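You operate a simulated robot arm through the tools that you are given. There is no shell and no other tool. Be economical: measure what you need, move in short steps, check, and stop when the job is done.

The job below is to be done with a simulated robot arm. You get a single attempt, and the scene is never put back.

TASK
Put the wash bottle labelled "water" from the table top on the bench in front of the bath. Open the right sampler drawer, put the cartridge on the table top away inside, then shut the drawer. Put three of the flasks from the table top on top of the notebook. Pull the right wash cupboard door open. The order is free. Set down upright: wash bottle, flask.

Only the result counts: the job must be done as asked and must still hold three seconds after the hand-in. Knocking over, shifting, dropping, spilling or breaking anything else fails it.

THE ROBOT
A 7-joint arm with a two-finger parallel gripper on a trunk, on a base that drives. Base frame: it is fixed to the floor where the robot stands at the start and does not move with it; the origin is under the middle of the robot, x ahead of it, y to its left, z up. Lengths are in m, angles in rad, forces in N, time in s.
With the tool pointing down near the work surface it reaches from about 0.34 to 0.76 m from the robot's upright axis, wherever it stands. Its first joint turns from -2.007 to 2.007 rad. Places, roughly: bench in front of the bath (37x22 cm) [-0.88, 1.9, 0.88]; cartridge [0.5, 0.5, 1]; flask [0.5, 0, 1]; n2 drawer right [-0.5, -2.3, 0.7]; notebook (30x22x4 cm) [0.9, 0.2, 0.9]; right sampler drawer [-0.5, -2.2, 0.7]; right wash cupboard door [0.1, 1.8, 0.4]; wash bottle [0.5, 0, 1]. Payload 3.91 kg.
Tool frame: the origin (TCP) lies between the finger pads and is the grasp point; the fingertips stand 0.03 m ahead of it; z points along the fingers, y is the line along which they close. The gripper opens to 0.11 m. The fingers are 0.02 m wide and 0.01 m thick; the gripper's body (0.048 by 0.112 m) begins 0.055 m behind the TCP.
Orientation is that of the tool frame in the base frame, as a unit quaternion [x, y, z, w]. With the fingers straight down and closing along the base's y, the tool's x points along the base's -x, its y along +y and its z along -z.

THE INTERFACE
- The arm moves only by the tool arm_command. Its argument "motion" is a list of rows, each a list of 7 numbers: the shift along the base's x, y, z in m, then the turn, a rotation vector about the base's x, y, z in rad, then the opening in per cent of the stroke, from 0 (shut) to 100 (fully open). In form: [[tx, ty, tz, ax, ay, az, jaw], ...]. A call has 1 to 12 rows; each row is the pose to reach, as a shift and turn from the pose commanded when the call began. Each row takes 0.2 s and may step no farther than 0.05 m and 0.15 rad from the row before; otherwise, or with a gripper value out of range, the whole call is refused. Where a pose cannot be reached the arm comes as near as it can. A force on the tool above 40 N (or 10 N above the force at the start of the call, whichever is more), or a blocked arm, ends the call early, and 0.2 s more pass. Each finger travels about 0.108 m/s and halts on what it meets, pressing with about 31 N; the grip force reading is that of the motor and also rises with nothing between the fingers. The clock runs only during rows and for 0.2 s after the last one: add rows that repeat a pose to give the fingers time. The reply holds the time, the measured pose of the TCP, the force on the tool along the base axes, the opening and the grip force, in the units named above and with some noise, with the torque about the TCP (base axes, N m) and any sound that the robot's microphone picked up.
- Cameras (640 x 400 px; columns grow to the right, rows downward): "scene" is now at [0.0208, 0.1571, 1.6855]; the picture's right is [0.06, -1.00, 0.00], its down [-0.72, -0.04, -0.69] and it looks along [0.69, 0.04, -0.72] (base axes); focal length 253 px, centre (320, 200). "wrist" rides on the gripper at [0.072, 0.017, -0.103] in the tool frame; the picture's right is [-0.23, 0.97, 0.00], its down [-0.76, -0.18, -0.62] and it looks along [-0.61, -0.14, 0.78] (tool axes); focal length 222 px, centre (320, 200).
- snapshot(camera): a new picture of that camera. The clock stands still meanwhile.
- slide_trunk(by): slides the trunk up (or, below 0, down) by that many m; the arm and the scene camera ride with it, the base frame stays. It gives what a move gives, with no picture.
- base_move(legs): drives the robot by 1 to 6 legs, each [ahead, turn to the left] in m and rad, along the robot's own axes; the way and the turn of a leg run together, so that a leg with both is an arc; at most 1.5 m and 3.142 rad a leg. The arm and the cameras ride along, it lands a little off, and it stops where it bumps. It gives what a move gives.
- aim_head(pan, tilt): turns the head with the scene camera to pan (to the left, within 2.705 rad either way) and tilt (down, from -0.506 to 1.204), counted from straight ahead of the robot. It gives what a move gives.
- locate(camera, pixels): for up to 12 pixels [column, row] of the newest picture of that camera ("zoom" is the newest enlarged one), the place [x, y, z] in the base frame of the surface seen there, good to about 0.003 m. The clock stands still meanwhile.
- enlarge(camera, box): a new picture of the part [left, top, right, bottom] of that camera's present view, enlarged. The clock stands still meanwhile.
- job_done(): hands the job in; it is judged then, once.

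Go step by step. Measure first, check grasps and placings, and put right what went wrong. The budget is 131 turns and 136 pictures, counting those below and the enlarged ones. Unless the task says otherwise, let go and move clear before handing in.

The tools are called after "Emit:" by a JSON object that holds its "name" and its "arguments". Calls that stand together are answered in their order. arm_command: Moves the arm, as the interface text tells. Its arguments: {"type":"object","properties":{"motion":{"type":"array","items":{"type":"array","items":{"type":"number"}}}},"required":["motion"]} The other tools are called the same way: slide_trunk (by) slides the trunk up or down; base_move (legs) drives the base; aim_head (pan, tilt) turns the head that bears the scene camera; snapshot (camera) takes a picture; locate (camera, pixels) gives the place of the surface under pixels of a picture; enlarge (camera, box) takes an enlarged picture of a part of a camera's view; job_done () hands the job in.

At the start:

```text
t: 0.0
eef_pos: [0.4568, 0.2237, 1.1894]
orientation: [-0.001, 1.0, 0.0, 0.001]
contact_force: [0.3, -0.1, -0.2]
torque: [0.02, 0.03, 0.02]
grip_width: 0.1099
gripper_force: 0.2
trunk travel left (down, up): [-0.8, 0.19]
robot x, y, heading: [-0.0041, 0.003, -0.004]
head pan, tilt: [0.058, 0.808]
```

scene: 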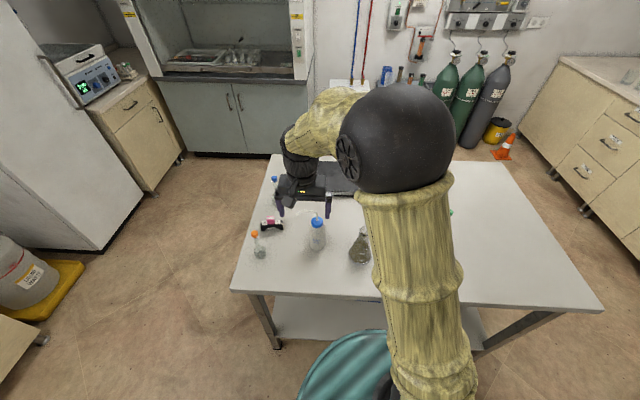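
wrist: 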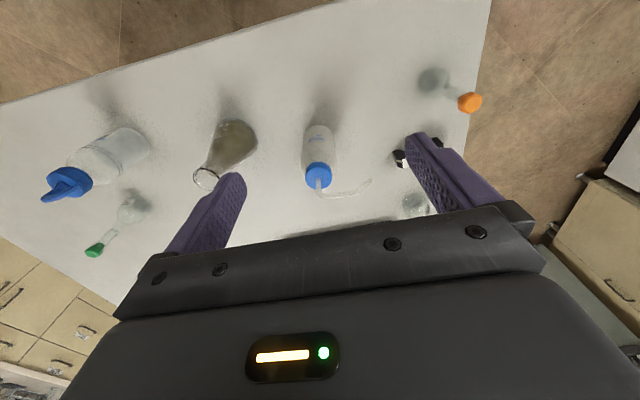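

The arm hides the middle of the table in the scene view; the wrist view shows bottles, flasks and a conical vessel. I'll enlarge both views.

Emit:
{"name": "enlarge", "arguments": {"camera": "scene", "box": [220, 150, 400, 270]}}

Emit:
{"name": "enlarge", "arguments": {"camera": "wrist", "box": [0, 40, 500, 280]}}

```text
3.33 times, centred on (310, 210) of scene
```

zoom: 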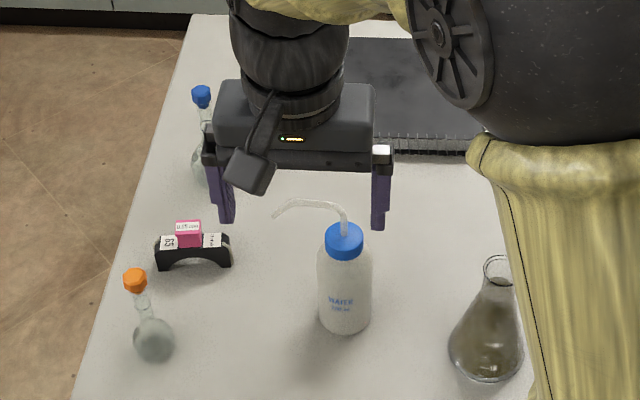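

```text
1.28 times, centred on (250, 160) of wrist
```

zoom: 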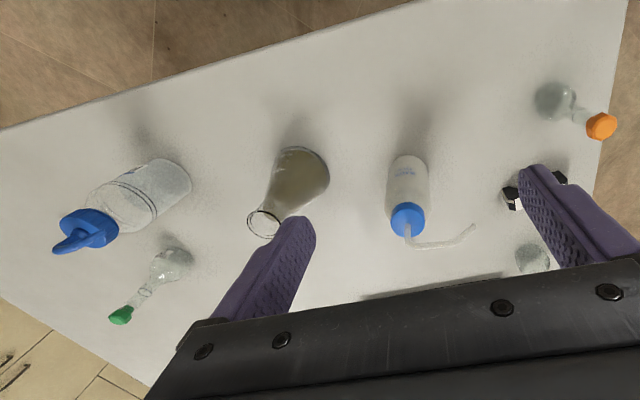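

The scene zoom shows the WATER bottle, cartridge (black stand with pink top), orange- and blue-capped flasks, conical vessel; wrist zoom adds a green-capped flask and another bottle. I'll locate them.

Emit:
{"name": "locate", "arguments": {"camera": "zoom", "pixels": [[408, 170], [407, 215], [550, 98], [601, 125], [172, 258], [121, 315], [532, 256], [300, 165], [165, 180], [90, 230], [264, 222], [440, 240]]}}

Emit:
{"name": "locate", "arguments": {"camera": "scene", "pixels": [[264, 224], [273, 223], [274, 178], [254, 233], [317, 220], [318, 240], [340, 170], [340, 192], [231, 290], [602, 312], [276, 155], [490, 163]]}}

Emit:
{"name": "arm_command", "arguments": {"motion": [[0, 0.05, 0.02, 0, 0, 0, 100], [-0.01, 0.1, 0.05, 0, 0, 0, 100], [-0.02, 0.15, 0.07, 0, 0, 0, 100], [-0.04, 0.19, 0.07, 0, 0, 0, 100], [-0.06, 0.23, 0.07, 0, 0, 0, 100], [-0.08, 0.27, 0.07, 0, 0, 0, 100], [-0.11, 0.31, 0.07, 0, 0, 0, 100]]}}

Emit:
{"name": "snapshot", "arguments": {"camera": "scene"}}

```text
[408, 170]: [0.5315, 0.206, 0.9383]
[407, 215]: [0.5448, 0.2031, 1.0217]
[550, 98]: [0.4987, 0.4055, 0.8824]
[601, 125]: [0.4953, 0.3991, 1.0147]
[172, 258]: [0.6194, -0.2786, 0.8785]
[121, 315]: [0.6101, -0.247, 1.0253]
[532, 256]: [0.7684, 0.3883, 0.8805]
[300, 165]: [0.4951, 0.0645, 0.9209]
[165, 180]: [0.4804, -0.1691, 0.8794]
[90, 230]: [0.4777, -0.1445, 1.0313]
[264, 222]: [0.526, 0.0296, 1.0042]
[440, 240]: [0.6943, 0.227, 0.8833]
```

```text
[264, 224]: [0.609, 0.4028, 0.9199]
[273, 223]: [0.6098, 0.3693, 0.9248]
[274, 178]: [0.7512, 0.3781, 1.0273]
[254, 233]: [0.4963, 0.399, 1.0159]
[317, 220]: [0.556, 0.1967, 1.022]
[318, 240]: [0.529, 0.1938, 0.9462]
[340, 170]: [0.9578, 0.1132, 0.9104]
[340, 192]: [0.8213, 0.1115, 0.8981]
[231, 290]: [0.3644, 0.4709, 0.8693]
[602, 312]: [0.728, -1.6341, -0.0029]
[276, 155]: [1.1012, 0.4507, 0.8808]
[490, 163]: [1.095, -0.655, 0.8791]
```

```text
refused: row 1 steps farther than a row can; nothing moved
```

```text
131 pictures are left
```

scene: 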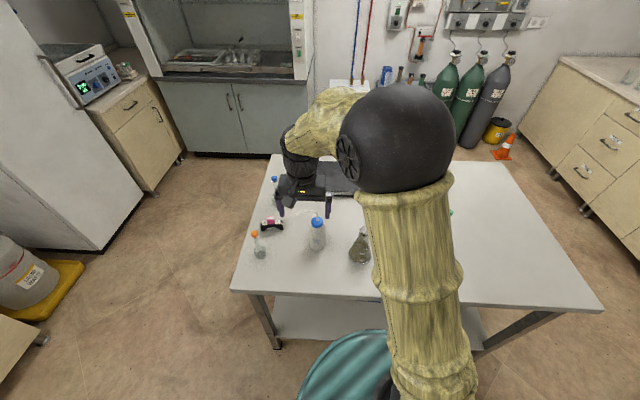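

The call was refused (step over 0.05 m). I'll move the arm aside in smaller steps to see what is hidden.

Emit:
{"name": "arm_command", "arguments": {"motion": [[0, 0.045, 0.01, 0, 0, 0, 100], [-0.01, 0.09, 0.02, 0, 0, 0, 100], [-0.02, 0.135, 0.03, 0, 0, 0, 100], [-0.03, 0.18, 0.04, 0, 0, 0, 100], [-0.05, 0.22, 0.05, 0, 0, 0, 100], [-0.07, 0.26, 0.05, 0, 0, 0, 100], [-0.1, 0.3, 0.05, 0, 0, 0, 100], [-0.13, 0.34, 0.05, 0, 0, 0, 100]]}}

Emit:
{"name": "snapshot", "arguments": {"camera": "scene"}}

```text
t: 1.8
eef_pos: [0.3267, 0.5658, 1.2419]
orientation: [0.0, 1.0, -0.001, 0.0]
contact_force: [-0.7, 0.4, -1.0]
torque: [-0.04, -0.01, 0.03]
grip_width: 0.1102
gripper_force: 0.1
trunk travel left (down, up): [-0.8, 0.19]
robot x, y, heading: [0.0008, 0.0032, 0.001]
head pan, tilt: [0.058, 0.808]
```

```text
130 pictures are left
```

scene: 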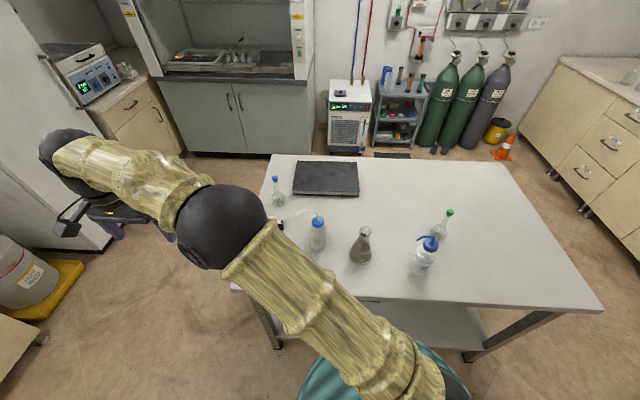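

Now the table is clear: green flask (443,222), blue flask (276,190), notebook (327,178). I'll enlarge it and locate details.

Emit:
{"name": "enlarge", "arguments": {"camera": "scene", "box": [250, 150, 490, 290]}}

Emit:
{"name": "locate", "arguments": {"camera": "scene", "pixels": [[295, 193], [358, 194], [300, 163], [356, 163], [326, 178], [449, 213], [443, 224], [440, 234], [276, 179], [278, 199], [432, 244], [421, 262]]}}

```text
2.67 times, centred on (370, 220) of scene
```

zoom: 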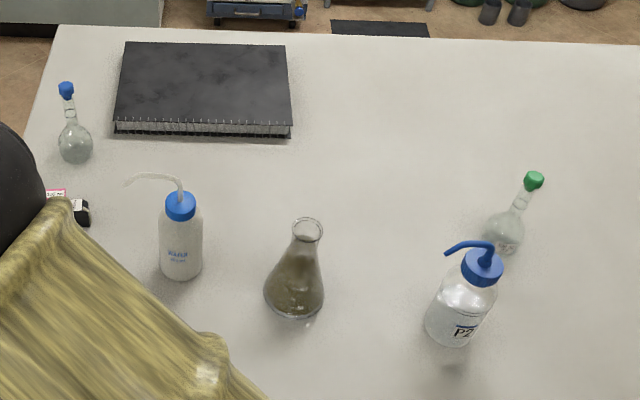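

```text
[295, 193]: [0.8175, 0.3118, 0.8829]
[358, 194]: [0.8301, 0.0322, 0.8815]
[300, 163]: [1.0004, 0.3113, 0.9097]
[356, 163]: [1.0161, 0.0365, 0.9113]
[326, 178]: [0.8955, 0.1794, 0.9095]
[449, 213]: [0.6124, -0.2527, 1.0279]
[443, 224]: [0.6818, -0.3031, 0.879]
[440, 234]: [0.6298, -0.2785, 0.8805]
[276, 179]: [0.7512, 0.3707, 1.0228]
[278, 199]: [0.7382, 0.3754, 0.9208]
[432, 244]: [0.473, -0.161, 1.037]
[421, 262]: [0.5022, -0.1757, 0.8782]
```

The three flasks are green (0.612,-0.253), blue (0.752,0.373) and orange (0.496,0.40); notebook top at 0.91. First the green flask, so I move over it at height.

Emit:
{"name": "arm_command", "arguments": {"motion": [[0.015, -0.045, 0, 0, 0, 0, 100], [0.03, -0.09, 0, 0, 0, 0, 100], [0.045, -0.135, 0, 0, 0, 0, 100], [0.06, -0.18, 0, 0, 0, 0, 100], [0.075, -0.225, 0, 0, 0, 0, 100], [0.09, -0.27, 0, 0, 0, 0, 100], [0.105, -0.315, 0, 0, 0, 0, 100], [0.12, -0.36, 0, 0, 0, 0, 100], [0.135, -0.405, 0, 0, 0, 0, 100], [0.15, -0.45, 0, 0, 0, 0, 100], [0.165, -0.495, 0, 0, 0, 0, 100]]}}

Emit:
{"name": "arm_command", "arguments": {"motion": [[0.02, -0.045, 0, 0, 0, 0, 80], [0.04, -0.09, 0, 0, 0, 0, 80], [0.06, -0.135, 0, 0, 0, 0, 80], [0.08, -0.18, 0, 0, 0, 0, 80], [0.1, -0.225, 0, 0, 0, 0, 60], [0.11, -0.27, 0, 0, 0, 0, 60], [0.118, -0.31, 0, 0, 0, 0, 60], [0.12, -0.326, 0, 0, 0, 0, 60]]}}

Emit:
{"name": "snapshot", "arguments": {"camera": "wrist"}}

```text
t: 4.2
eef_pos: [0.4928, 0.0659, 1.2399]
orientation: [0.0, 1.0, 0.001, 0.0]
contact_force: [0.7, -0.8, -0.1]
torque: [0.03, -0.01, 0.0]
grip_width: 0.1101
gripper_force: 0.1
trunk travel left (down, up): [-0.8, 0.19]
robot x, y, heading: [-0.0041, -0.001, -0.0]
head pan, tilt: [0.058, 0.808]
```

```text
t: 6.0
eef_pos: [0.6111, -0.2559, 1.2441]
orientation: [0.0, 1.0, 0.0, 0.001]
contact_force: [-0.3, 0.2, 0.2]
torque: [0.01, 0.01, 0.02]
grip_width: 0.0659
gripper_force: 0.0
trunk travel left (down, up): [-0.8, 0.19]
robot x, y, heading: [-0.0001, 0.0035, -0.004]
head pan, tilt: [0.058, 0.808]
```

```text
128 pictures are left
```

wrist: 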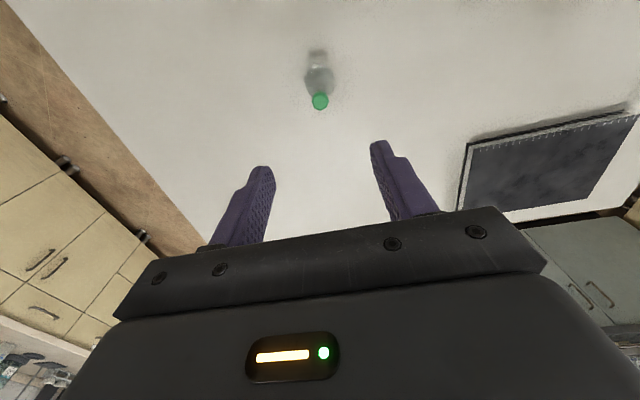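

Emit:
{"name": "enlarge", "arguments": {"camera": "wrist", "box": [270, 30, 370, 130]}}

Emit:
{"name": "locate", "arguments": {"camera": "wrist", "pixels": [[320, 102], [313, 102], [327, 102], [319, 85]]}}

```text
4.00 times, centred on (320, 80) of wrist
```

zoom: 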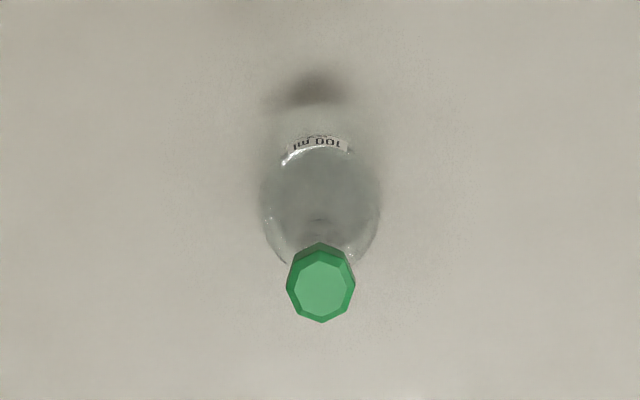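

```text
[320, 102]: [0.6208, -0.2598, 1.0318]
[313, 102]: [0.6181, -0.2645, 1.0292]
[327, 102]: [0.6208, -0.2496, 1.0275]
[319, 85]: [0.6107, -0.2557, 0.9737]
```

Cap centre is about (0.621,-0.257), top 1.03. I descend to TCP z≈1.0 and grip.

Emit:
{"name": "arm_command", "arguments": {"motion": [[0.009, -0.001, -0.045, 0, 0, 0, 60], [0.009, -0.001, -0.09, 0, 0, 0, 60], [0.009, -0.001, -0.135, 0, 0, 0, 60], [0.009, -0.001, -0.175, 0, 0, 0, 60], [0.009, -0.001, -0.21, 0, 0, 0, 60], [0.009, -0.001, -0.24, 0, 0, 0, 60], [0.009, -0.001, -0.24, 0, 0, 0, 20], [0.009, -0.001, -0.24, 0, 0, 0, 0], [0.009, -0.001, -0.24, 0, 0, 0, 0], [0.009, -0.001, -0.24, 0, 0, 0, 0]]}}

Emit:
{"name": "snapshot", "arguments": {"camera": "wrist"}}

```text
t: 8.2
eef_pos: [0.6215, -0.2566, 1.001]
orientation: [0.0, 1.0, 0.0, 0.0]
contact_force: [0.5, 0.1, -0.8]
torque: [0.03, -0.01, -0.01]
grip_width: 0.0221
gripper_force: 31.1
trunk travel left (down, up): [-0.8, 0.19]
robot x, y, heading: [0.0005, 0.0019, -0.002]
head pan, tilt: [0.058, 0.808]
heard: snap
```

```text
126 pictures are left
```

wrist: 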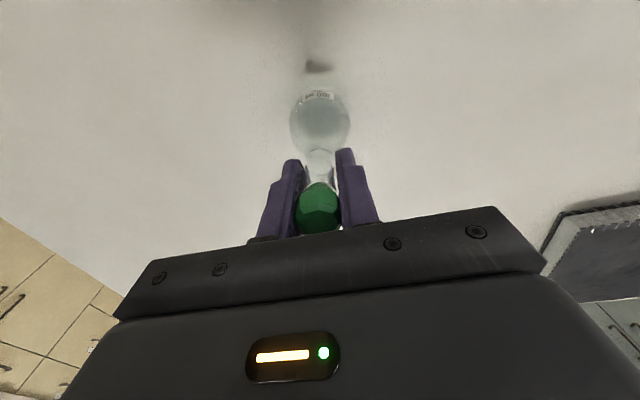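

Gripped at the cap (width 0.022) with a snap heard. I lift a little and check that the flask follows.

Emit:
{"name": "arm_command", "arguments": {"motion": [[0, 0, 0.03, 0, 0, 0, 0], [0, 0, 0.07, 0, 0, 0, 0], [0, 0, 0.11, 0, 0, 0, 0], [0, 0, 0.15, 0, 0, 0, 0], [0, 0, 0.2, 0, 0, 0, 0], [0, 0, 0.25, 0, 0, 0, 0]]}}

Emit:
{"name": "snapshot", "arguments": {"camera": "wrist"}}

Emit:
{"name": "snapshot", "arguments": {"camera": "scene"}}

```text
t: 9.6
eef_pos: [0.6195, -0.2556, 1.252]
orientation: [0.0, 1.0, 0.001, 0.0]
contact_force: [0.0, 1.3, -0.6]
torque: [-0.02, -0.02, 0.0]
grip_width: 0.0214
gripper_force: 30.4
trunk travel left (down, up): [-0.8, 0.19]
robot x, y, heading: [-0.0023, -0.0041, -0.003]
head pan, tilt: [0.058, 0.808]
```

```text
125 pictures are left
```

wrist: 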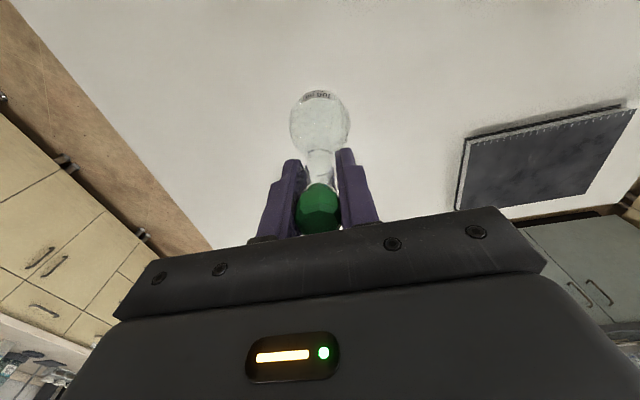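

```text
124 pictures are left
```

scene: 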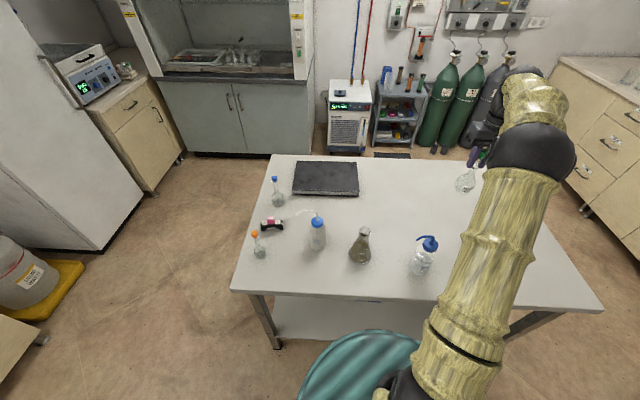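

The flask hangs firmly in the gripper. Before driving round to the left of the table I check obstacle positions on the floor there.

Emit:
{"name": "locate", "arguments": {"camera": "scene", "pixels": [[98, 250], [143, 195], [82, 265], [45, 318], [150, 193], [183, 158], [20, 275], [277, 345], [190, 155], [130, 130], [5, 330], [270, 345]]}}

Emit:
{"name": "aim_head", "arguments": {"pan": 1.2, "tilt": 0.7}}

Emit:
{"name": "snapshot", "arguments": {"camera": "scene"}}

Emit:
{"name": "arm_command", "arguments": {"motion": [[-0.03, 0.035, 0, 0, 0, 0, 0], [-0.06, 0.07, 0, 0, 0, 0, 0], [-0.09, 0.105, 0, 0, 0, 0, 0], [-0.12, 0.14, 0, 0, 0, 0, 0], [-0.15, 0.175, 0, 0, 0, 0, 0], [-0.18, 0.21, 0, 0, 0, 0, 0], [-0.21, 0.245, 0, 0, 0, 0, 0]]}}

```text
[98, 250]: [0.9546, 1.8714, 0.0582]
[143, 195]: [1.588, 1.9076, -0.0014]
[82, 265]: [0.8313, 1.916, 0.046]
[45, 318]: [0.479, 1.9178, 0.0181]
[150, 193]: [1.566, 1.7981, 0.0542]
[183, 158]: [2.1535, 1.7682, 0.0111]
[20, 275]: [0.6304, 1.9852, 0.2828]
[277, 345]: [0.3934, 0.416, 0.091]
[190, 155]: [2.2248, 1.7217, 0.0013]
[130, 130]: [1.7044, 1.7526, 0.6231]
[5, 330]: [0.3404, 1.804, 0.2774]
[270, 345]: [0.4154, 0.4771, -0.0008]
```

```text
t: 11.0
eef_pos: [0.6192, -0.2549, 1.2513]
orientation: [0.001, 1.0, 0.0, 0.0]
contact_force: [0.8, -0.2, -0.4]
torque: [-0.01, 0.0, -0.04]
grip_width: 0.0216
gripper_force: 31.2
trunk travel left (down, up): [-0.8, 0.19]
robot x, y, heading: [0.0014, 0.0019, 0.001]
head pan, tilt: [1.201, 0.7]
```

```text
123 pictures are left
```

scene: 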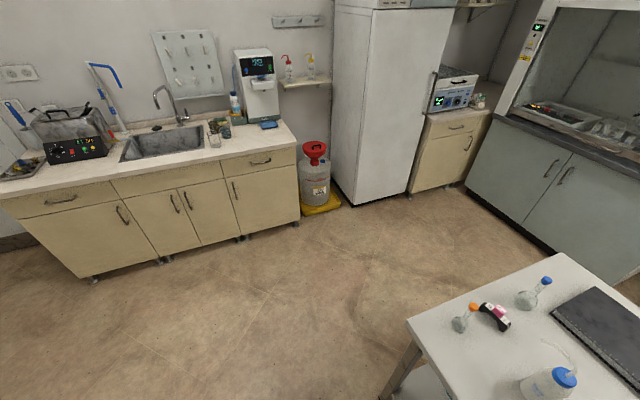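

```text
t: 12.6
eef_pos: [0.4086, -0.0107, 1.2516]
orientation: [0.001, 1.0, 0.0, 0.001]
contact_force: [0.0, -0.8, -0.7]
torque: [-0.04, -0.04, -0.02]
grip_width: 0.0215
gripper_force: 31.2
trunk travel left (down, up): [-0.8, 0.19]
robot x, y, heading: [0.0013, 0.001, 0.002]
head pan, tilt: [1.201, 0.7]
```

The aisle is wide (y 0.47 to about 1.75). I drive round to the table's left side, facing it.

Emit:
{"name": "base_move", "arguments": {"legs": [[0, 1.571], [0.85, 0], [0, -1.571], [0.8, 0], [0, -1.571]]}}

Emit:
{"name": "aim_head", "arguments": {"pan": 0.3, "tilt": 0.85}}

Emit:
{"name": "snapshot", "arguments": {"camera": "scene"}}

```text
t: 32.3
eef_pos: [0.8424, 0.4514, 1.252]
orientation: [0.675, 0.738, 0.0, -0.001]
contact_force: [-0.6, -0.6, -0.8]
torque: [-0.03, 0.02, 0.01]
grip_width: 0.0208
gripper_force: 31.3
trunk travel left (down, up): [-0.8, 0.19]
robot x, y, heading: [0.8165, 0.8658, -1.481]
head pan, tilt: [1.201, 0.7]
```

```text
t: 33.5
eef_pos: [0.8422, 0.4507, 1.2514]
orientation: [0.675, 0.738, -0.001, 0.0]
contact_force: [0.2, -0.3, 0.0]
torque: [-0.02, -0.01, 0.01]
grip_width: 0.0212
gripper_force: 30.9
trunk travel left (down, up): [-0.8, 0.19]
robot x, y, heading: [0.8178, 0.8626, -1.489]
head pan, tilt: [0.3, 0.85]
```

```text
122 pictures are left
```

scene: 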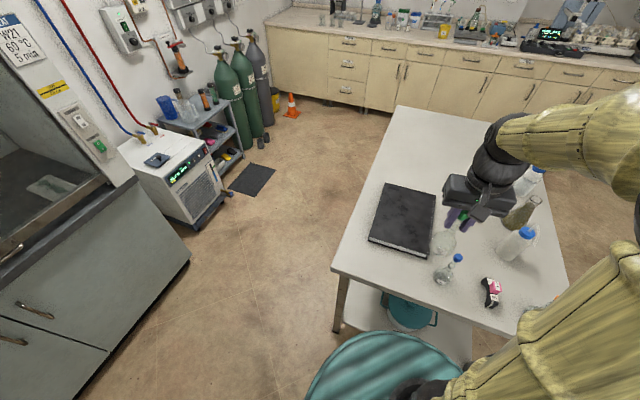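

The robot stands at the left side; the notebook lies at (403,220) in the scene. I carry the green flask over to (0.97,0.16) and lower it.

Emit:
{"name": "arm_command", "arguments": {"motion": [[0.02, -0.042, 0, 0, 0, 0, 0], [0.04, -0.084, 0, 0, 0, 0, 0], [0.06, -0.126, 0, 0, 0, 0, 0], [0.08, -0.168, 0, 0, 0, 0, 0], [0.1, -0.21, 0, 0, 0, 0, 0], [0.12, -0.252, 0, 0, 0, 0, 0], [0.128, -0.291, 0, 0, 0, 0, 0], [0.128, -0.291, -0.04, 0, 0, 0, 0], [0.128, -0.291, -0.08, 0, 0, 0, 0], [0.128, -0.291, -0.12, 0, 0, 0, 0], [0.128, -0.291, -0.15, 0, 0, 0, 0]]}}

Emit:
{"name": "snapshot", "arguments": {"camera": "wrist"}}

Emit:
{"name": "snapshot", "arguments": {"camera": "scene"}}

```text
t: 35.9
eef_pos: [0.9717, 0.1627, 1.0966]
orientation: [0.675, 0.738, 0.0, -0.001]
contact_force: [0.0, -0.9, -1.0]
torque: [0.06, -0.03, 0.01]
grip_width: 0.0212
gripper_force: 30.8
trunk travel left (down, up): [-0.8, 0.19]
robot x, y, heading: [0.8188, 0.863, -1.487]
head pan, tilt: [0.3, 0.85]
```

```text
121 pictures are left
```

wrist: 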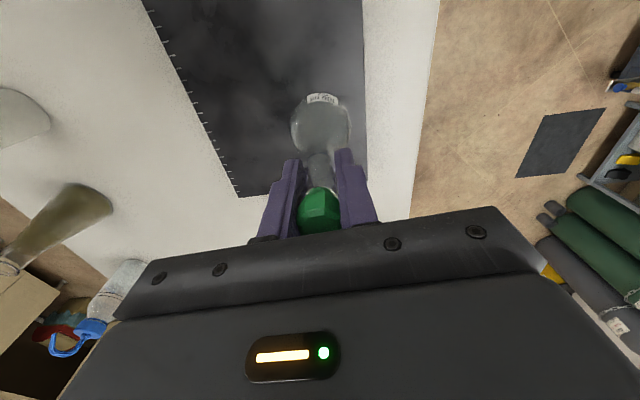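

```text
120 pictures are left
```

scene: 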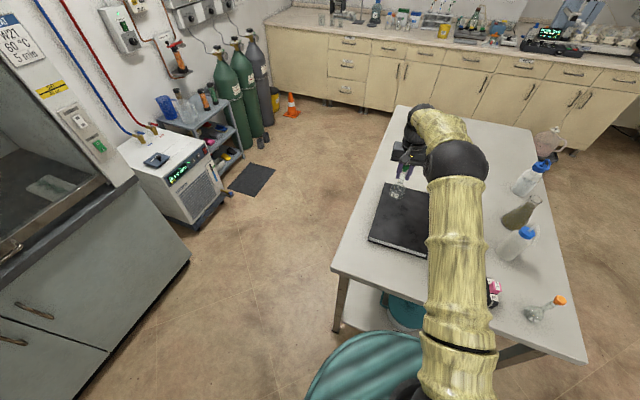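

Flask is above the notebook. I lower it to contact, with x shifted 1 cm inward.

Emit:
{"name": "arm_command", "arguments": {"motion": [[-0.01, 0, -0.03, 0, 0, 0, 0], [-0.01, 0, -0.05, 0, 0, 0, 0], [-0.01, 0, -0.057, 0, 0, 0, 0], [-0.01, 0, -0.062, 0, 0, 0, 0], [-0.01, 0, -0.064, 0, 0, 0, 0], [-0.01, 0, -0.064, 0, 0, 0, 0]]}}

Emit:
{"name": "enlarge", "arguments": {"camera": "scene", "box": [360, 140, 460, 260]}}

Emit:
{"name": "locate", "arguments": {"camera": "zoom", "pixels": [[320, 320], [255, 200], [170, 225], [300, 80]]}}

```text
t: 37.3
eef_pos: [0.9615, 0.1615, 1.0366]
orientation: [0.675, 0.738, -0.001, 0.001]
contact_force: [0.1, 0.5, -0.1]
torque: [-0.02, 0.0, 0.0]
grip_width: 0.021
gripper_force: 31.7
trunk travel left (down, up): [-0.8, 0.19]
robot x, y, heading: [0.814, 0.8608, -1.482]
head pan, tilt: [0.3, 0.85]
```

```text
3.33 times, centred on (410, 200) of scene
```

zoom: 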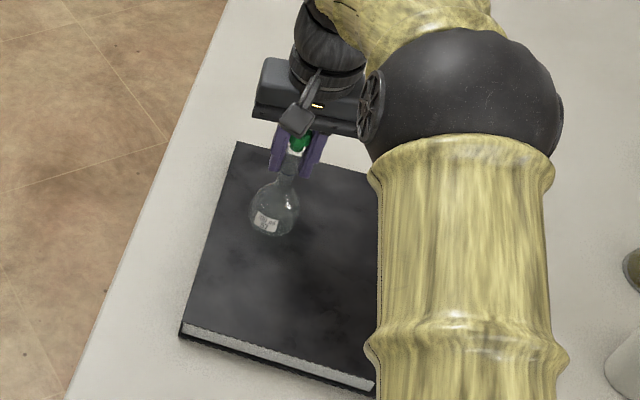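

```text
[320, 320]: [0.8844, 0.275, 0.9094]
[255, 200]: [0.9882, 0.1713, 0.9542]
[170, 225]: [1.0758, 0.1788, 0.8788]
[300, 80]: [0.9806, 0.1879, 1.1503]
```

No contact force yet at z=1.037; I go down a few mm more.

Emit:
{"name": "arm_command", "arguments": {"motion": [[0, 0, -0.002, 0, 0, 0, 0], [0, 0, -0.004, 0, 0, 0, 0], [0, 0, -0.006, 0, 0, 0, 0], [0, 0, -0.006, 0, 0, 0, 0]]}}

```text
t: 38.3
eef_pos: [0.9615, 0.1611, 1.0309]
orientation: [0.675, 0.738, -0.001, 0.001]
contact_force: [0.1, -0.4, 3.9]
torque: [-0.06, -0.02, 0.02]
grip_width: 0.021
gripper_force: 30.6
trunk travel left (down, up): [-0.8, 0.19]
robot x, y, heading: [0.8198, 0.8635, -1.488]
head pan, tilt: [0.3, 0.85]
```

The upward force of 3.9 N shows contact. I open and rise straight up.

Emit:
{"name": "arm_command", "arguments": {"motion": [[0, 0, 0, 0, 0, 0, 30], [0, 0, 0, 0, 0, 0, 50], [0, 0, 0, 0, 0, 0, 50], [0, 0, 0.04, 0, 0, 0, 50], [0, 0, 0.08, 0, 0, 0, 50], [0, 0, 0.12, 0, 0, 0, 50], [0, 0, 0.16, 0, 0, 0, 50], [-0.04, 0.02, 0.17, 0, 0, 0, 50], [-0.07, 0.06, 0.17, 0, 0, 0, 50], [-0.1, 0.1, 0.17, 0, 0, 0, 50], [-0.13, 0.14, 0.17, 0, 0, 0, 50], [-0.16, 0.18, 0.17, 0, 0, 0, 55]]}}

Emit:
{"name": "snapshot", "arguments": {"camera": "scene"}}

Emit:
{"name": "snapshot", "arguments": {"camera": "wrist"}}

```text
t: 40.9
eef_pos: [0.7987, 0.3466, 1.1996]
orientation: [0.675, 0.738, 0.0, 0.001]
contact_force: [-0.1, 0.5, -0.7]
torque: [-0.01, -0.01, 0.01]
grip_width: 0.0606
gripper_force: 0.1
trunk travel left (down, up): [-0.8, 0.19]
robot x, y, heading: [0.8148, 0.8592, -1.482]
head pan, tilt: [0.3, 0.85]
heard: snap
```

```text
118 pictures are left
```

scene: 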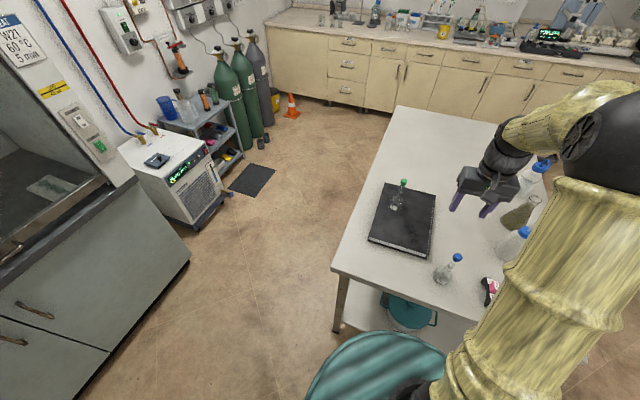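

```text
117 pictures are left
```

wrist: 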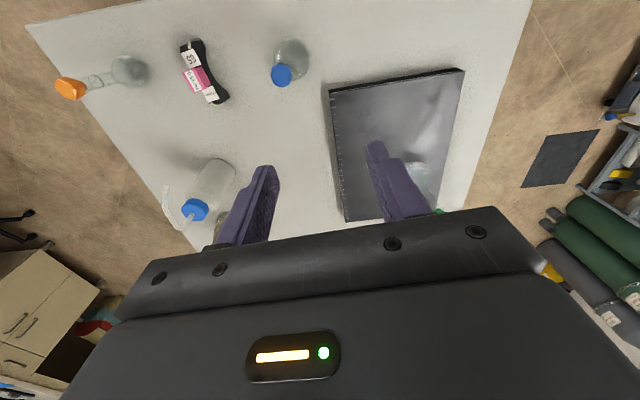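

The green flask stands on the notebook at scene (400,197). Now I locate the blue cap (281,75), orange cap (70,88), cartridge and water bottle in the wrist view.

Emit:
{"name": "enlarge", "arguments": {"camera": "wrist", "box": [40, 30, 320, 230]}}

Emit:
{"name": "locate", "arguments": {"camera": "wrist", "pixels": [[281, 75], [275, 75], [288, 75], [70, 88], [61, 88], [80, 88], [193, 80], [192, 56], [212, 93], [195, 210], [186, 210], [205, 210]]}}

```text
2.00 times, centred on (180, 130) of wrist
```

zoom: 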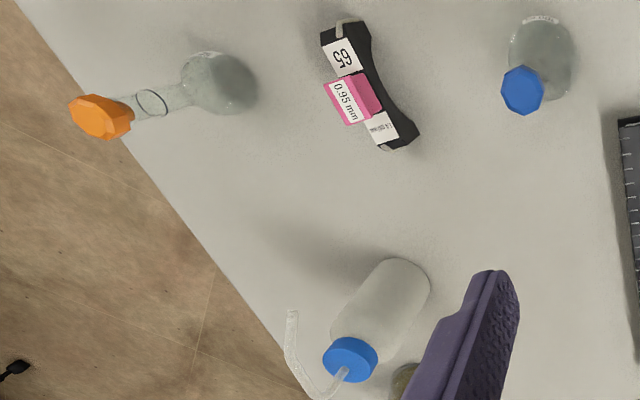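

```text
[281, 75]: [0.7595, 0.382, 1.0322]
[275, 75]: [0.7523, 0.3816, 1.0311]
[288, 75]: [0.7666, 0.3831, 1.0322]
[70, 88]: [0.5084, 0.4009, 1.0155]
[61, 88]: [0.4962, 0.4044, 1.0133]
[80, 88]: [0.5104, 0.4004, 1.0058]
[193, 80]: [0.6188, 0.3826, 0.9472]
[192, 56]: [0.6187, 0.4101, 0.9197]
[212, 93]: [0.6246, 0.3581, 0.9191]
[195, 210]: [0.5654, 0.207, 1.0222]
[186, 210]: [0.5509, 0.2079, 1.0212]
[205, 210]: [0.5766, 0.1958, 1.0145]
```

Blue cap centre is (0.759,0.379), top 1.032. I go over it and down to z 1.001, then grip.

Emit:
{"name": "arm_command", "arguments": {"motion": [[-0.02, 0.016, 0, 0, 0, 0, 60], [-0.04, 0.032, 0, 0, 0, 0, 60], [-0.04, 0.032, -0.045, 0, 0, 0, 60], [-0.04, 0.032, -0.09, 0, 0, 0, 60], [-0.04, 0.032, -0.135, 0, 0, 0, 60], [-0.04, 0.032, -0.17, 0, 0, 0, 60], [-0.04, 0.032, -0.199, 0, 0, 0, 60], [-0.04, 0.032, -0.199, 0, 0, 0, 30], [-0.04, 0.032, -0.199, 0, 0, 0, 0], [-0.04, 0.032, -0.199, 0, 0, 0, 0], [-0.04, 0.032, -0.199, 0, 0, 0, 0]]}}

Emit:
{"name": "snapshot", "arguments": {"camera": "wrist"}}

```text
t: 43.3
eef_pos: [0.7603, 0.3727, 0.9999]
orientation: [0.675, 0.738, 0.0, 0.0]
contact_force: [-0.4, 0.5, 0.4]
torque: [-0.03, 0.0, 0.02]
grip_width: 0.0218
gripper_force: 31.3
trunk travel left (down, up): [-0.8, 0.19]
robot x, y, heading: [0.8186, 0.8633, -1.481]
head pan, tilt: [0.3, 0.85]
```

```text
115 pictures are left
```

wrist: 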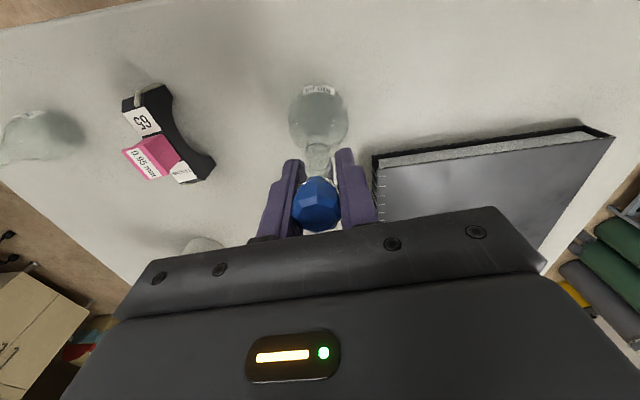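

Gripped (0.0218). I lift, carry it to (0.95,0.26) and lower it to about 1.035.

Emit:
{"name": "arm_command", "arguments": {"motion": [[0, 0, 0.04, 0, 0, 0, 0], [0, 0, 0.08, 0, 0, 0, 0], [0, 0, 0.12, 0, 0, 0, 0], [0.04, -0.025, 0.13, 0, 0, 0, 0], [0.08, -0.05, 0.13, 0, 0, 0, 0], [0.12, -0.075, 0.13, 0, 0, 0, 0], [0.16, -0.1, 0.13, 0, 0, 0, 0], [0.19, -0.113, 0.13, 0, 0, 0, 0], [0.19, -0.113, 0.09, 0, 0, 0, 0], [0.19, -0.113, 0.06, 0, 0, 0, 0], [0.19, -0.113, 0.045, 0, 0, 0, 0], [0.19, -0.113, 0.037, 0, 0, 0, 0]]}}

Emit:
{"name": "arm_command", "arguments": {"motion": [[0, 0, -0.002, 0, 0, 0, 0], [0, 0, -0.004, 0, 0, 0, 0], [0, 0, -0.006, 0, 0, 0, 0], [0, 0, -0.006, 0, 0, 0, 0]]}}

Emit:
{"name": "enlarge", "arguments": {"camera": "scene", "box": [360, 140, 460, 260]}}

```text
t: 45.9
eef_pos: [0.9514, 0.2593, 1.0393]
orientation: [0.675, 0.738, 0.0, 0.0]
contact_force: [-0.6, -0.1, -0.1]
torque: [0.0, -0.01, -0.03]
grip_width: 0.0213
gripper_force: 30.8
trunk travel left (down, up): [-0.8, 0.19]
robot x, y, heading: [0.8189, 0.8618, -1.485]
head pan, tilt: [0.3, 0.85]
```

```text
t: 46.9
eef_pos: [0.9506, 0.2598, 1.0325]
orientation: [0.675, 0.738, 0.001, 0.0]
contact_force: [-0.2, 0.4, -0.7]
torque: [0.03, 0.01, 0.0]
grip_width: 0.0214
gripper_force: 31.4
trunk travel left (down, up): [-0.8, 0.19]
robot x, y, heading: [0.8176, 0.8595, -1.485]
head pan, tilt: [0.3, 0.85]
```

```text
3.33 times, centred on (410, 200) of scene
```

zoom: 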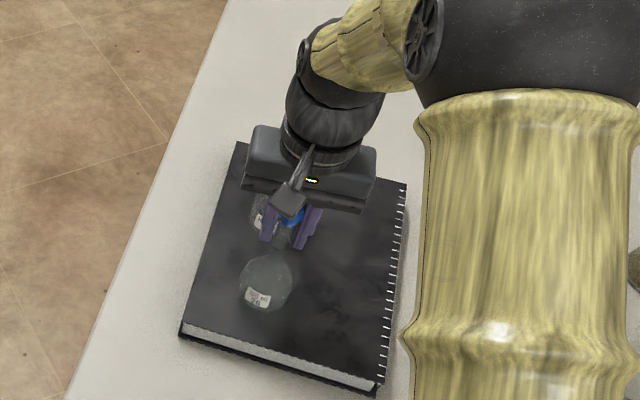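

Emit:
{"name": "arm_command", "arguments": {"motion": [[0, 0, -0.002, 0, 0, 0, 0], [0, 0, -0.003, 0, 0, 0, 0], [0, 0, -0.004, 0, 0, 0, 0], [0, 0, -0.004, 0, 0, 0, 0]]}}

```text
t: 47.9
eef_pos: [0.9518, 0.2615, 1.0305]
orientation: [0.675, 0.738, -0.002, 0.002]
contact_force: [1.5, -1.7, 19.0]
torque: [0.02, -0.02, 0.13]
grip_width: 0.0213
gripper_force: 31.3
trunk travel left (down, up): [-0.8, 0.19]
robot x, y, heading: [0.8192, 0.8629, -1.484]
head pan, tilt: [0.3, 0.85]
heard: snap
```

Firm contact (19 N). I release, rise and head for the orange flask.

Emit:
{"name": "arm_command", "arguments": {"motion": [[0, 0, 0.001, 0, 0, 0, 25], [0, 0, 0.001, 0, 0, 0, 45], [0, 0, 0.001, 0, 0, 0, 45], [0, 0, 0.04, 0, 0, 0, 45], [0, 0, 0.08, 0, 0, 0, 45], [0, 0, 0.12, 0, 0, 0, 45], [-0.02, 0.005, 0.16, 0, 0, 0, 50], [-0.065, 0.02, 0.17, 0, 0, 0, 60], [-0.11, 0.035, 0.17, 0, 0, 0, 60], [-0.155, 0.05, 0.17, 0, 0, 0, 60], [-0.2, 0.065, 0.17, 0, 0, 0, 60], [-0.245, 0.08, 0.17, 0, 0, 0, 60]]}}

Emit:
{"name": "arm_command", "arguments": {"motion": [[-0.045, 0.015, 0, 0, 0, 0, 60], [-0.09, 0.03, 0, 0, 0, 0, 60], [-0.135, 0.045, 0, 0, 0, 0, 60], [-0.17, 0.055, 0, 0, 0, 0, 60], [-0.19, 0.06, 0, 0, 0, 0, 60]]}}

Emit:
{"name": "snapshot", "arguments": {"camera": "wrist"}}

Emit:
{"name": "enlarge", "arguments": {"camera": "scene", "box": [340, 140, 580, 340]}}

```text
t: 50.5
eef_pos: [0.7018, 0.3359, 1.1983]
orientation: [0.675, 0.738, 0.001, 0.0]
contact_force: [-0.4, -0.1, -0.3]
torque: [-0.04, -0.05, 0.0]
grip_width: 0.066
gripper_force: 0.0
trunk travel left (down, up): [-0.8, 0.19]
robot x, y, heading: [0.8194, 0.8623, -1.484]
head pan, tilt: [0.3, 0.85]
heard: snap
```

```text
t: 51.7
eef_pos: [0.5145, 0.4001, 1.1991]
orientation: [0.675, 0.738, 0.0, 0.0]
contact_force: [-0.3, 0.0, -0.1]
torque: [-0.02, -0.02, 0.01]
grip_width: 0.066
gripper_force: 0.1
trunk travel left (down, up): [-0.8, 0.19]
robot x, y, heading: [0.8152, 0.8646, -1.483]
head pan, tilt: [0.3, 0.85]
```

```text
113 pictures are left
```

wrist: 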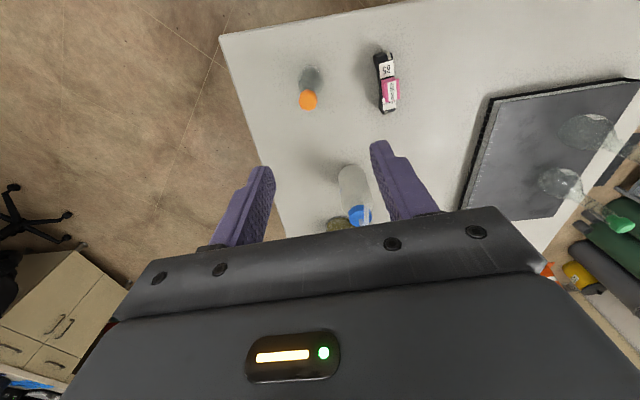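

```text
2.00 times, centred on (460, 240) of scene
```

zoom: 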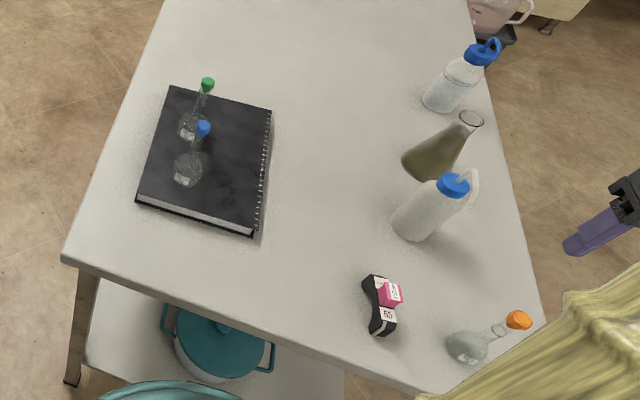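

Both flasks stand on the notebook. I locate the orange cap at wrist (308,100).

Emit:
{"name": "locate", "arguments": {"camera": "wrist", "pixels": [[308, 100], [301, 100], [315, 100], [308, 108], [308, 93], [312, 80], [388, 95]]}}

```text
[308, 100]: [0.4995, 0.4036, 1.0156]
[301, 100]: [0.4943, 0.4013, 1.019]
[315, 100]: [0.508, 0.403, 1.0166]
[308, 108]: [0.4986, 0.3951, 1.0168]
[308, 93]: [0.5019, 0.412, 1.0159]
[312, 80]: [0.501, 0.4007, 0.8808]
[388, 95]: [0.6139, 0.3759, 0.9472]
```

Cap centre (0.501,0.402), top 1.0165. I descend to z 0.987 and grip.

Emit:
{"name": "arm_command", "arguments": {"motion": [[-0.014, 0.002, -0.04, 0, 0, 0, 60], [-0.014, 0.002, -0.085, 0, 0, 0, 60], [-0.014, 0.002, -0.13, 0, 0, 0, 60], [-0.014, 0.002, -0.17, 0, 0, 0, 60], [-0.014, 0.002, -0.212, 0, 0, 0, 60], [-0.014, 0.002, -0.212, 0, 0, 0, 30], [-0.014, 0.002, -0.212, 0, 0, 0, 0], [-0.014, 0.002, -0.212, 0, 0, 0, 0], [-0.014, 0.002, -0.212, 0, 0, 0, 0]]}}

Emit:
{"name": "arm_command", "arguments": {"motion": [[0, 0, 0.03, 0, 0, 0, 0], [0, 0, 0.07, 0, 0, 0, 0], [0, 0, 0.11, 0, 0, 0, 0], [0, 0, 0.15, 0, 0, 0, 0], [0, 0, 0.19, 0, 0, 0, 0], [0, 0, 0.21, 0, 0, 0, 0]]}}

Emit:
{"name": "snapshot", "arguments": {"camera": "wrist"}}

```text
t: 53.7
eef_pos: [0.5044, 0.3994, 0.9876]
orientation: [0.674, 0.738, -0.001, 0.0]
contact_force: [0.4, 0.5, -0.4]
torque: [0.0, 0.02, 0.0]
grip_width: 0.0204
gripper_force: 31.0
trunk travel left (down, up): [-0.8, 0.19]
robot x, y, heading: [0.8169, 0.8654, -1.48]
head pan, tilt: [0.3, 0.85]
heard: snap
```

```text
t: 55.1
eef_pos: [0.5018, 0.4024, 1.1959]
orientation: [0.675, 0.738, 0.0, 0.0]
contact_force: [-0.2, 0.4, -0.2]
torque: [0.0, 0.0, 0.01]
grip_width: 0.0198
gripper_force: 30.7
trunk travel left (down, up): [-0.8, 0.19]
robot x, y, heading: [0.8182, 0.8622, -1.481]
head pan, tilt: [0.3, 0.85]
```

```text
111 pictures are left
```

wrist: 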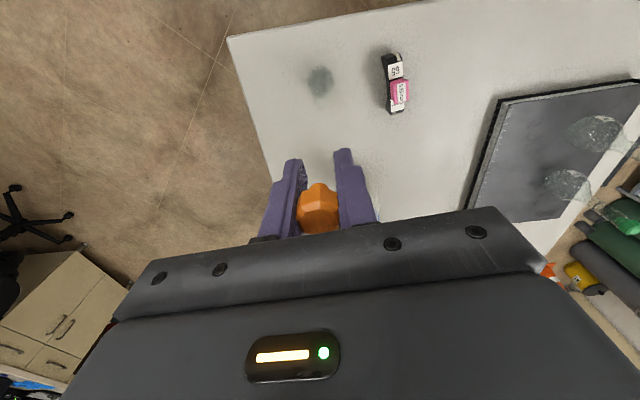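

The view shows a bulb-like shape still on the table at (320,80), so the cap may have come off. I enlarge to check.

Emit:
{"name": "enlarge", "arguments": {"camera": "wrist", "box": [250, 40, 430, 240]}}

Emit:
{"name": "snapshot", "arguments": {"camera": "scene"}}

```text
2.00 times, centred on (340, 140) of wrist
```

zoom: 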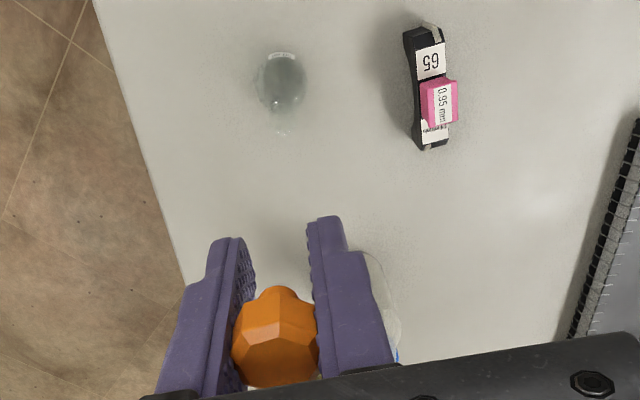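

```text
109 pictures are left
```

scene: 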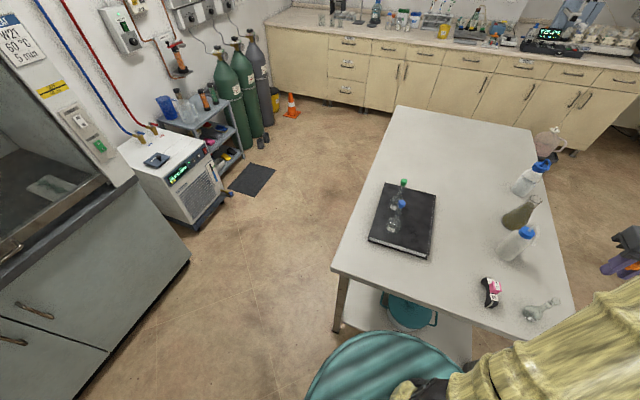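

The orange stopper came off and the flask still stands on the table. I lower the stopper back over the neck, stopping short to check alignment.

Emit:
{"name": "arm_command", "arguments": {"motion": [[0, 0, -0.04, 0, 0, 0, 0], [0, 0, -0.08, 0, 0, 0, 0], [0, 0, -0.12, 0, 0, 0, 0], [0, 0, -0.15, 0, 0, 0, 0], [0, 0, -0.165, 0, 0, 0, 0]]}}

Emit:
{"name": "enlarge", "arguments": {"camera": "wrist", "box": [250, 60, 390, 240]}}

Emit:
{"name": "enlarge", "arguments": {"camera": "scene", "box": [490, 260, 610, 340]}}

```text
t: 56.3
eef_pos: [0.5004, 0.4011, 1.0309]
orientation: [0.675, 0.738, 0.0, 0.001]
contact_force: [0.2, -0.5, 2.7]
torque: [-0.02, -0.01, 0.03]
grip_width: 0.0197
gripper_force: 31.2
trunk travel left (down, up): [-0.8, 0.19]
robot x, y, heading: [0.8187, 0.8579, -1.481]
head pan, tilt: [0.3, 0.85]
```

```text
2.22 times, centred on (320, 150) of wrist
```

zoom: 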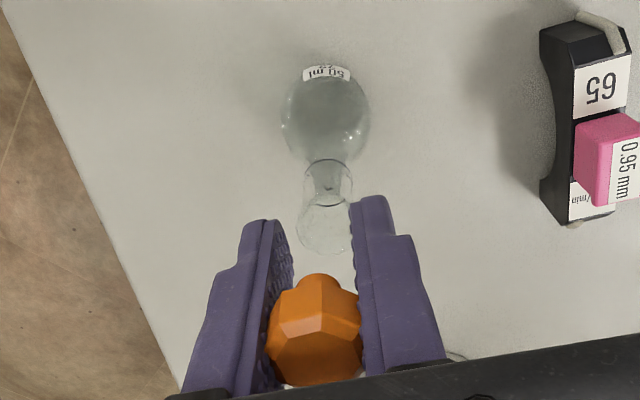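

```text
5.00 times, centred on (550, 300) of scene
```

zoom: 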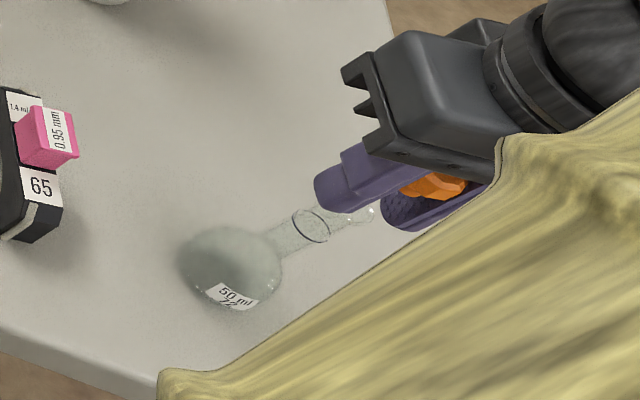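

The neck mouth sits centred between the fingers beneath the stopper. I lower on slowly.

Emit:
{"name": "arm_command", "arguments": {"motion": [[0, 0, -0.01, 0, 0, 0, 0], [0, 0, -0.02, 0, 0, 0, 0], [0, 0, -0.028, 0, 0, 0, 0], [0, 0, -0.034, 0, 0, 0, 0], [0, 0, -0.039, 0, 0, 0, 0], [0, 0, -0.043, 0, 0, 0, 0], [0, 0, -0.045, 0, 0, 0, 0]]}}

Emit:
{"name": "enlarge", "arguments": {"camera": "wrist", "box": [250, 60, 390, 240]}}

Emit:
{"name": "enlarge", "arguments": {"camera": "scene", "box": [490, 260, 610, 340]}}

```text
t: 56.8
eef_pos: [0.4992, 0.398, 1.0318]
orientation: [0.675, 0.738, -0.009, 0.001]
contact_force: [3.6, 2.9, 27.9]
torque: [0.18, -0.42, 0.01]
grip_width: 0.02
gripper_force: 31.5
trunk travel left (down, up): [-0.8, 0.19]
robot x, y, heading: [0.8151, 0.8604, -1.486]
head pan, tilt: [0.3, 0.85]
stopped in row 2: the force on the tool passed its limit (the readings are from after the stop); the commanded pose is now the measured one
```

```text
2.22 times, centred on (320, 150) of wrist
```

zoom: 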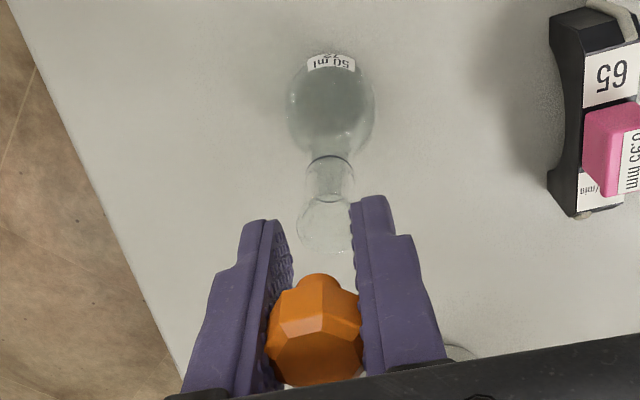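

```text
5.00 times, centred on (550, 300) of scene
```

zoom: 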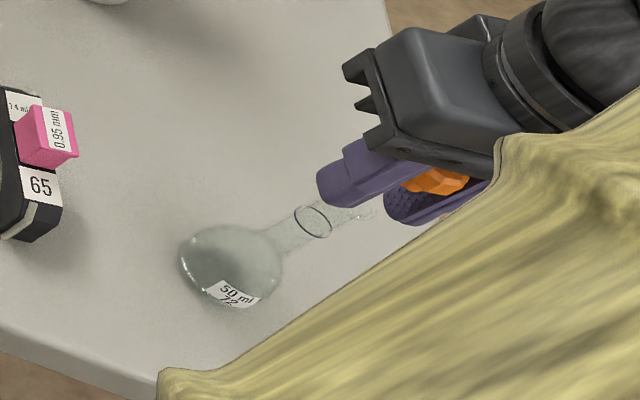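

Contact came at z 1.031: the plug hit the rim about 4 mm off (the flask sits a bit right of the finger centre). I back up and measure the flask again.

Emit:
{"name": "arm_command", "arguments": {"motion": [[0, 0, 0.01, 0, 0, 0, 0], [0, 0, 0.02, 0, 0, 0, 0], [0, 0, 0.03, 0, 0, 0, 0]]}}

Emit:
{"name": "enlarge", "arguments": {"camera": "wrist", "box": [270, 70, 370, 200]}}

Emit:
{"name": "locate", "arguments": {"camera": "zoom", "pixels": [[320, 60], [320, 100], [320, 140], [322, 200], [322, 230], [300, 100], [345, 100], [310, 260], [335, 250]]}}

Emit:
{"name": "enlarge", "arguments": {"camera": "scene", "box": [490, 260, 610, 340]}}

```text
t: 57.5
eef_pos: [0.4996, 0.3993, 1.0585]
orientation: [0.675, 0.738, -0.006, 0.001]
contact_force: [-0.7, 1.1, -0.3]
torque: [0.01, 0.03, -0.02]
grip_width: 0.0209
gripper_force: 31.0
trunk travel left (down, up): [-0.8, 0.19]
robot x, y, heading: [0.8205, 0.8622, -1.484]
head pan, tilt: [0.3, 0.85]
```

```text
3.08 times, centred on (320, 135) of wrist
```

zoom: 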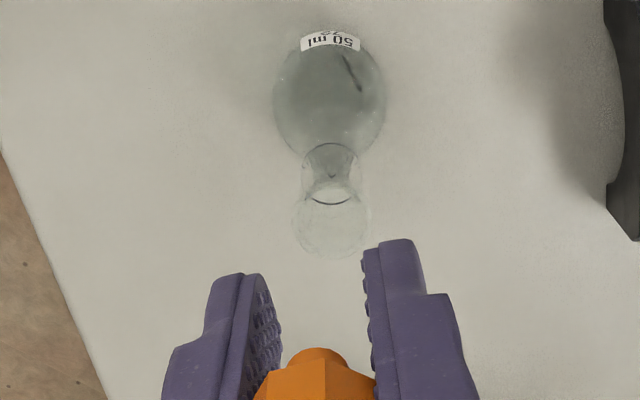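

```text
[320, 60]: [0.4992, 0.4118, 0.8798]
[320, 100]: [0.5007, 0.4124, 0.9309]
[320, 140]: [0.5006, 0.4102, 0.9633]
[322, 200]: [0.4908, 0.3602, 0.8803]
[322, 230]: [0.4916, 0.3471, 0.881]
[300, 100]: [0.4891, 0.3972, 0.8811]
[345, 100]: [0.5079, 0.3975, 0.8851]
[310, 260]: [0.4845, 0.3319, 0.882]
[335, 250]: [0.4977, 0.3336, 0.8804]
```

```text
5.00 times, centred on (550, 300) of scene
```

zoom: 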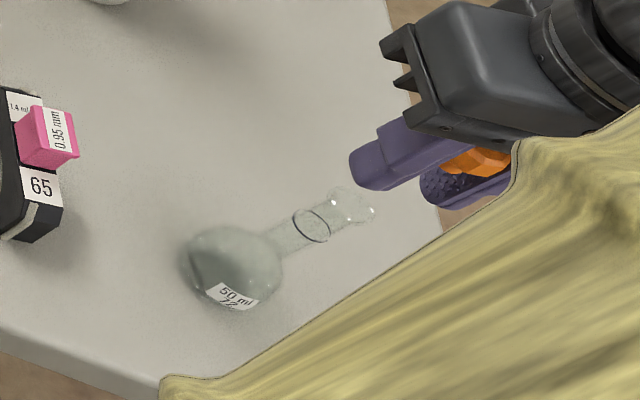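

The flask axis appears at zoom column 331 versus the tool axis at 320, i.e. ~3 mm to +x; the fingertips landed on the rim. I shift 3 mm, remove the small tilt, and lower again gently.

Emit:
{"name": "arm_command", "arguments": {"motion": [[0.003, 0.0006, 0, 0.01, -0.0066, 0, 0], [0.003, 0.0006, 0, 0.01, -0.0066, 0, 0], [0.003, 0.0006, -0.01, 0.01, -0.0066, 0, 0]]}}

Emit:
{"name": "enlarge", "arguments": {"camera": "wrist", "box": [270, 70, 370, 200]}}

```text
t: 58.4
eef_pos: [0.5032, 0.3989, 1.0472]
orientation: [0.675, 0.738, 0.002, 0.0]
contact_force: [-0.3, -0.5, 0.8]
torque: [-0.02, -0.04, 0.01]
grip_width: 0.0204
gripper_force: 30.8
trunk travel left (down, up): [-0.8, 0.19]
robot x, y, heading: [0.8186, 0.8621, -1.487]
head pan, tilt: [0.3, 0.85]
```

```text
3.08 times, centred on (320, 135) of wrist
```

zoom: 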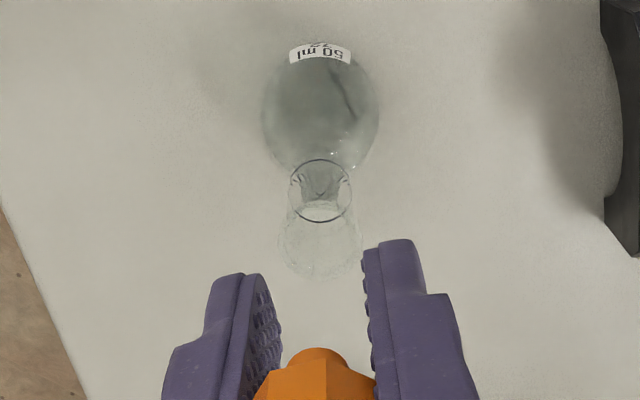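

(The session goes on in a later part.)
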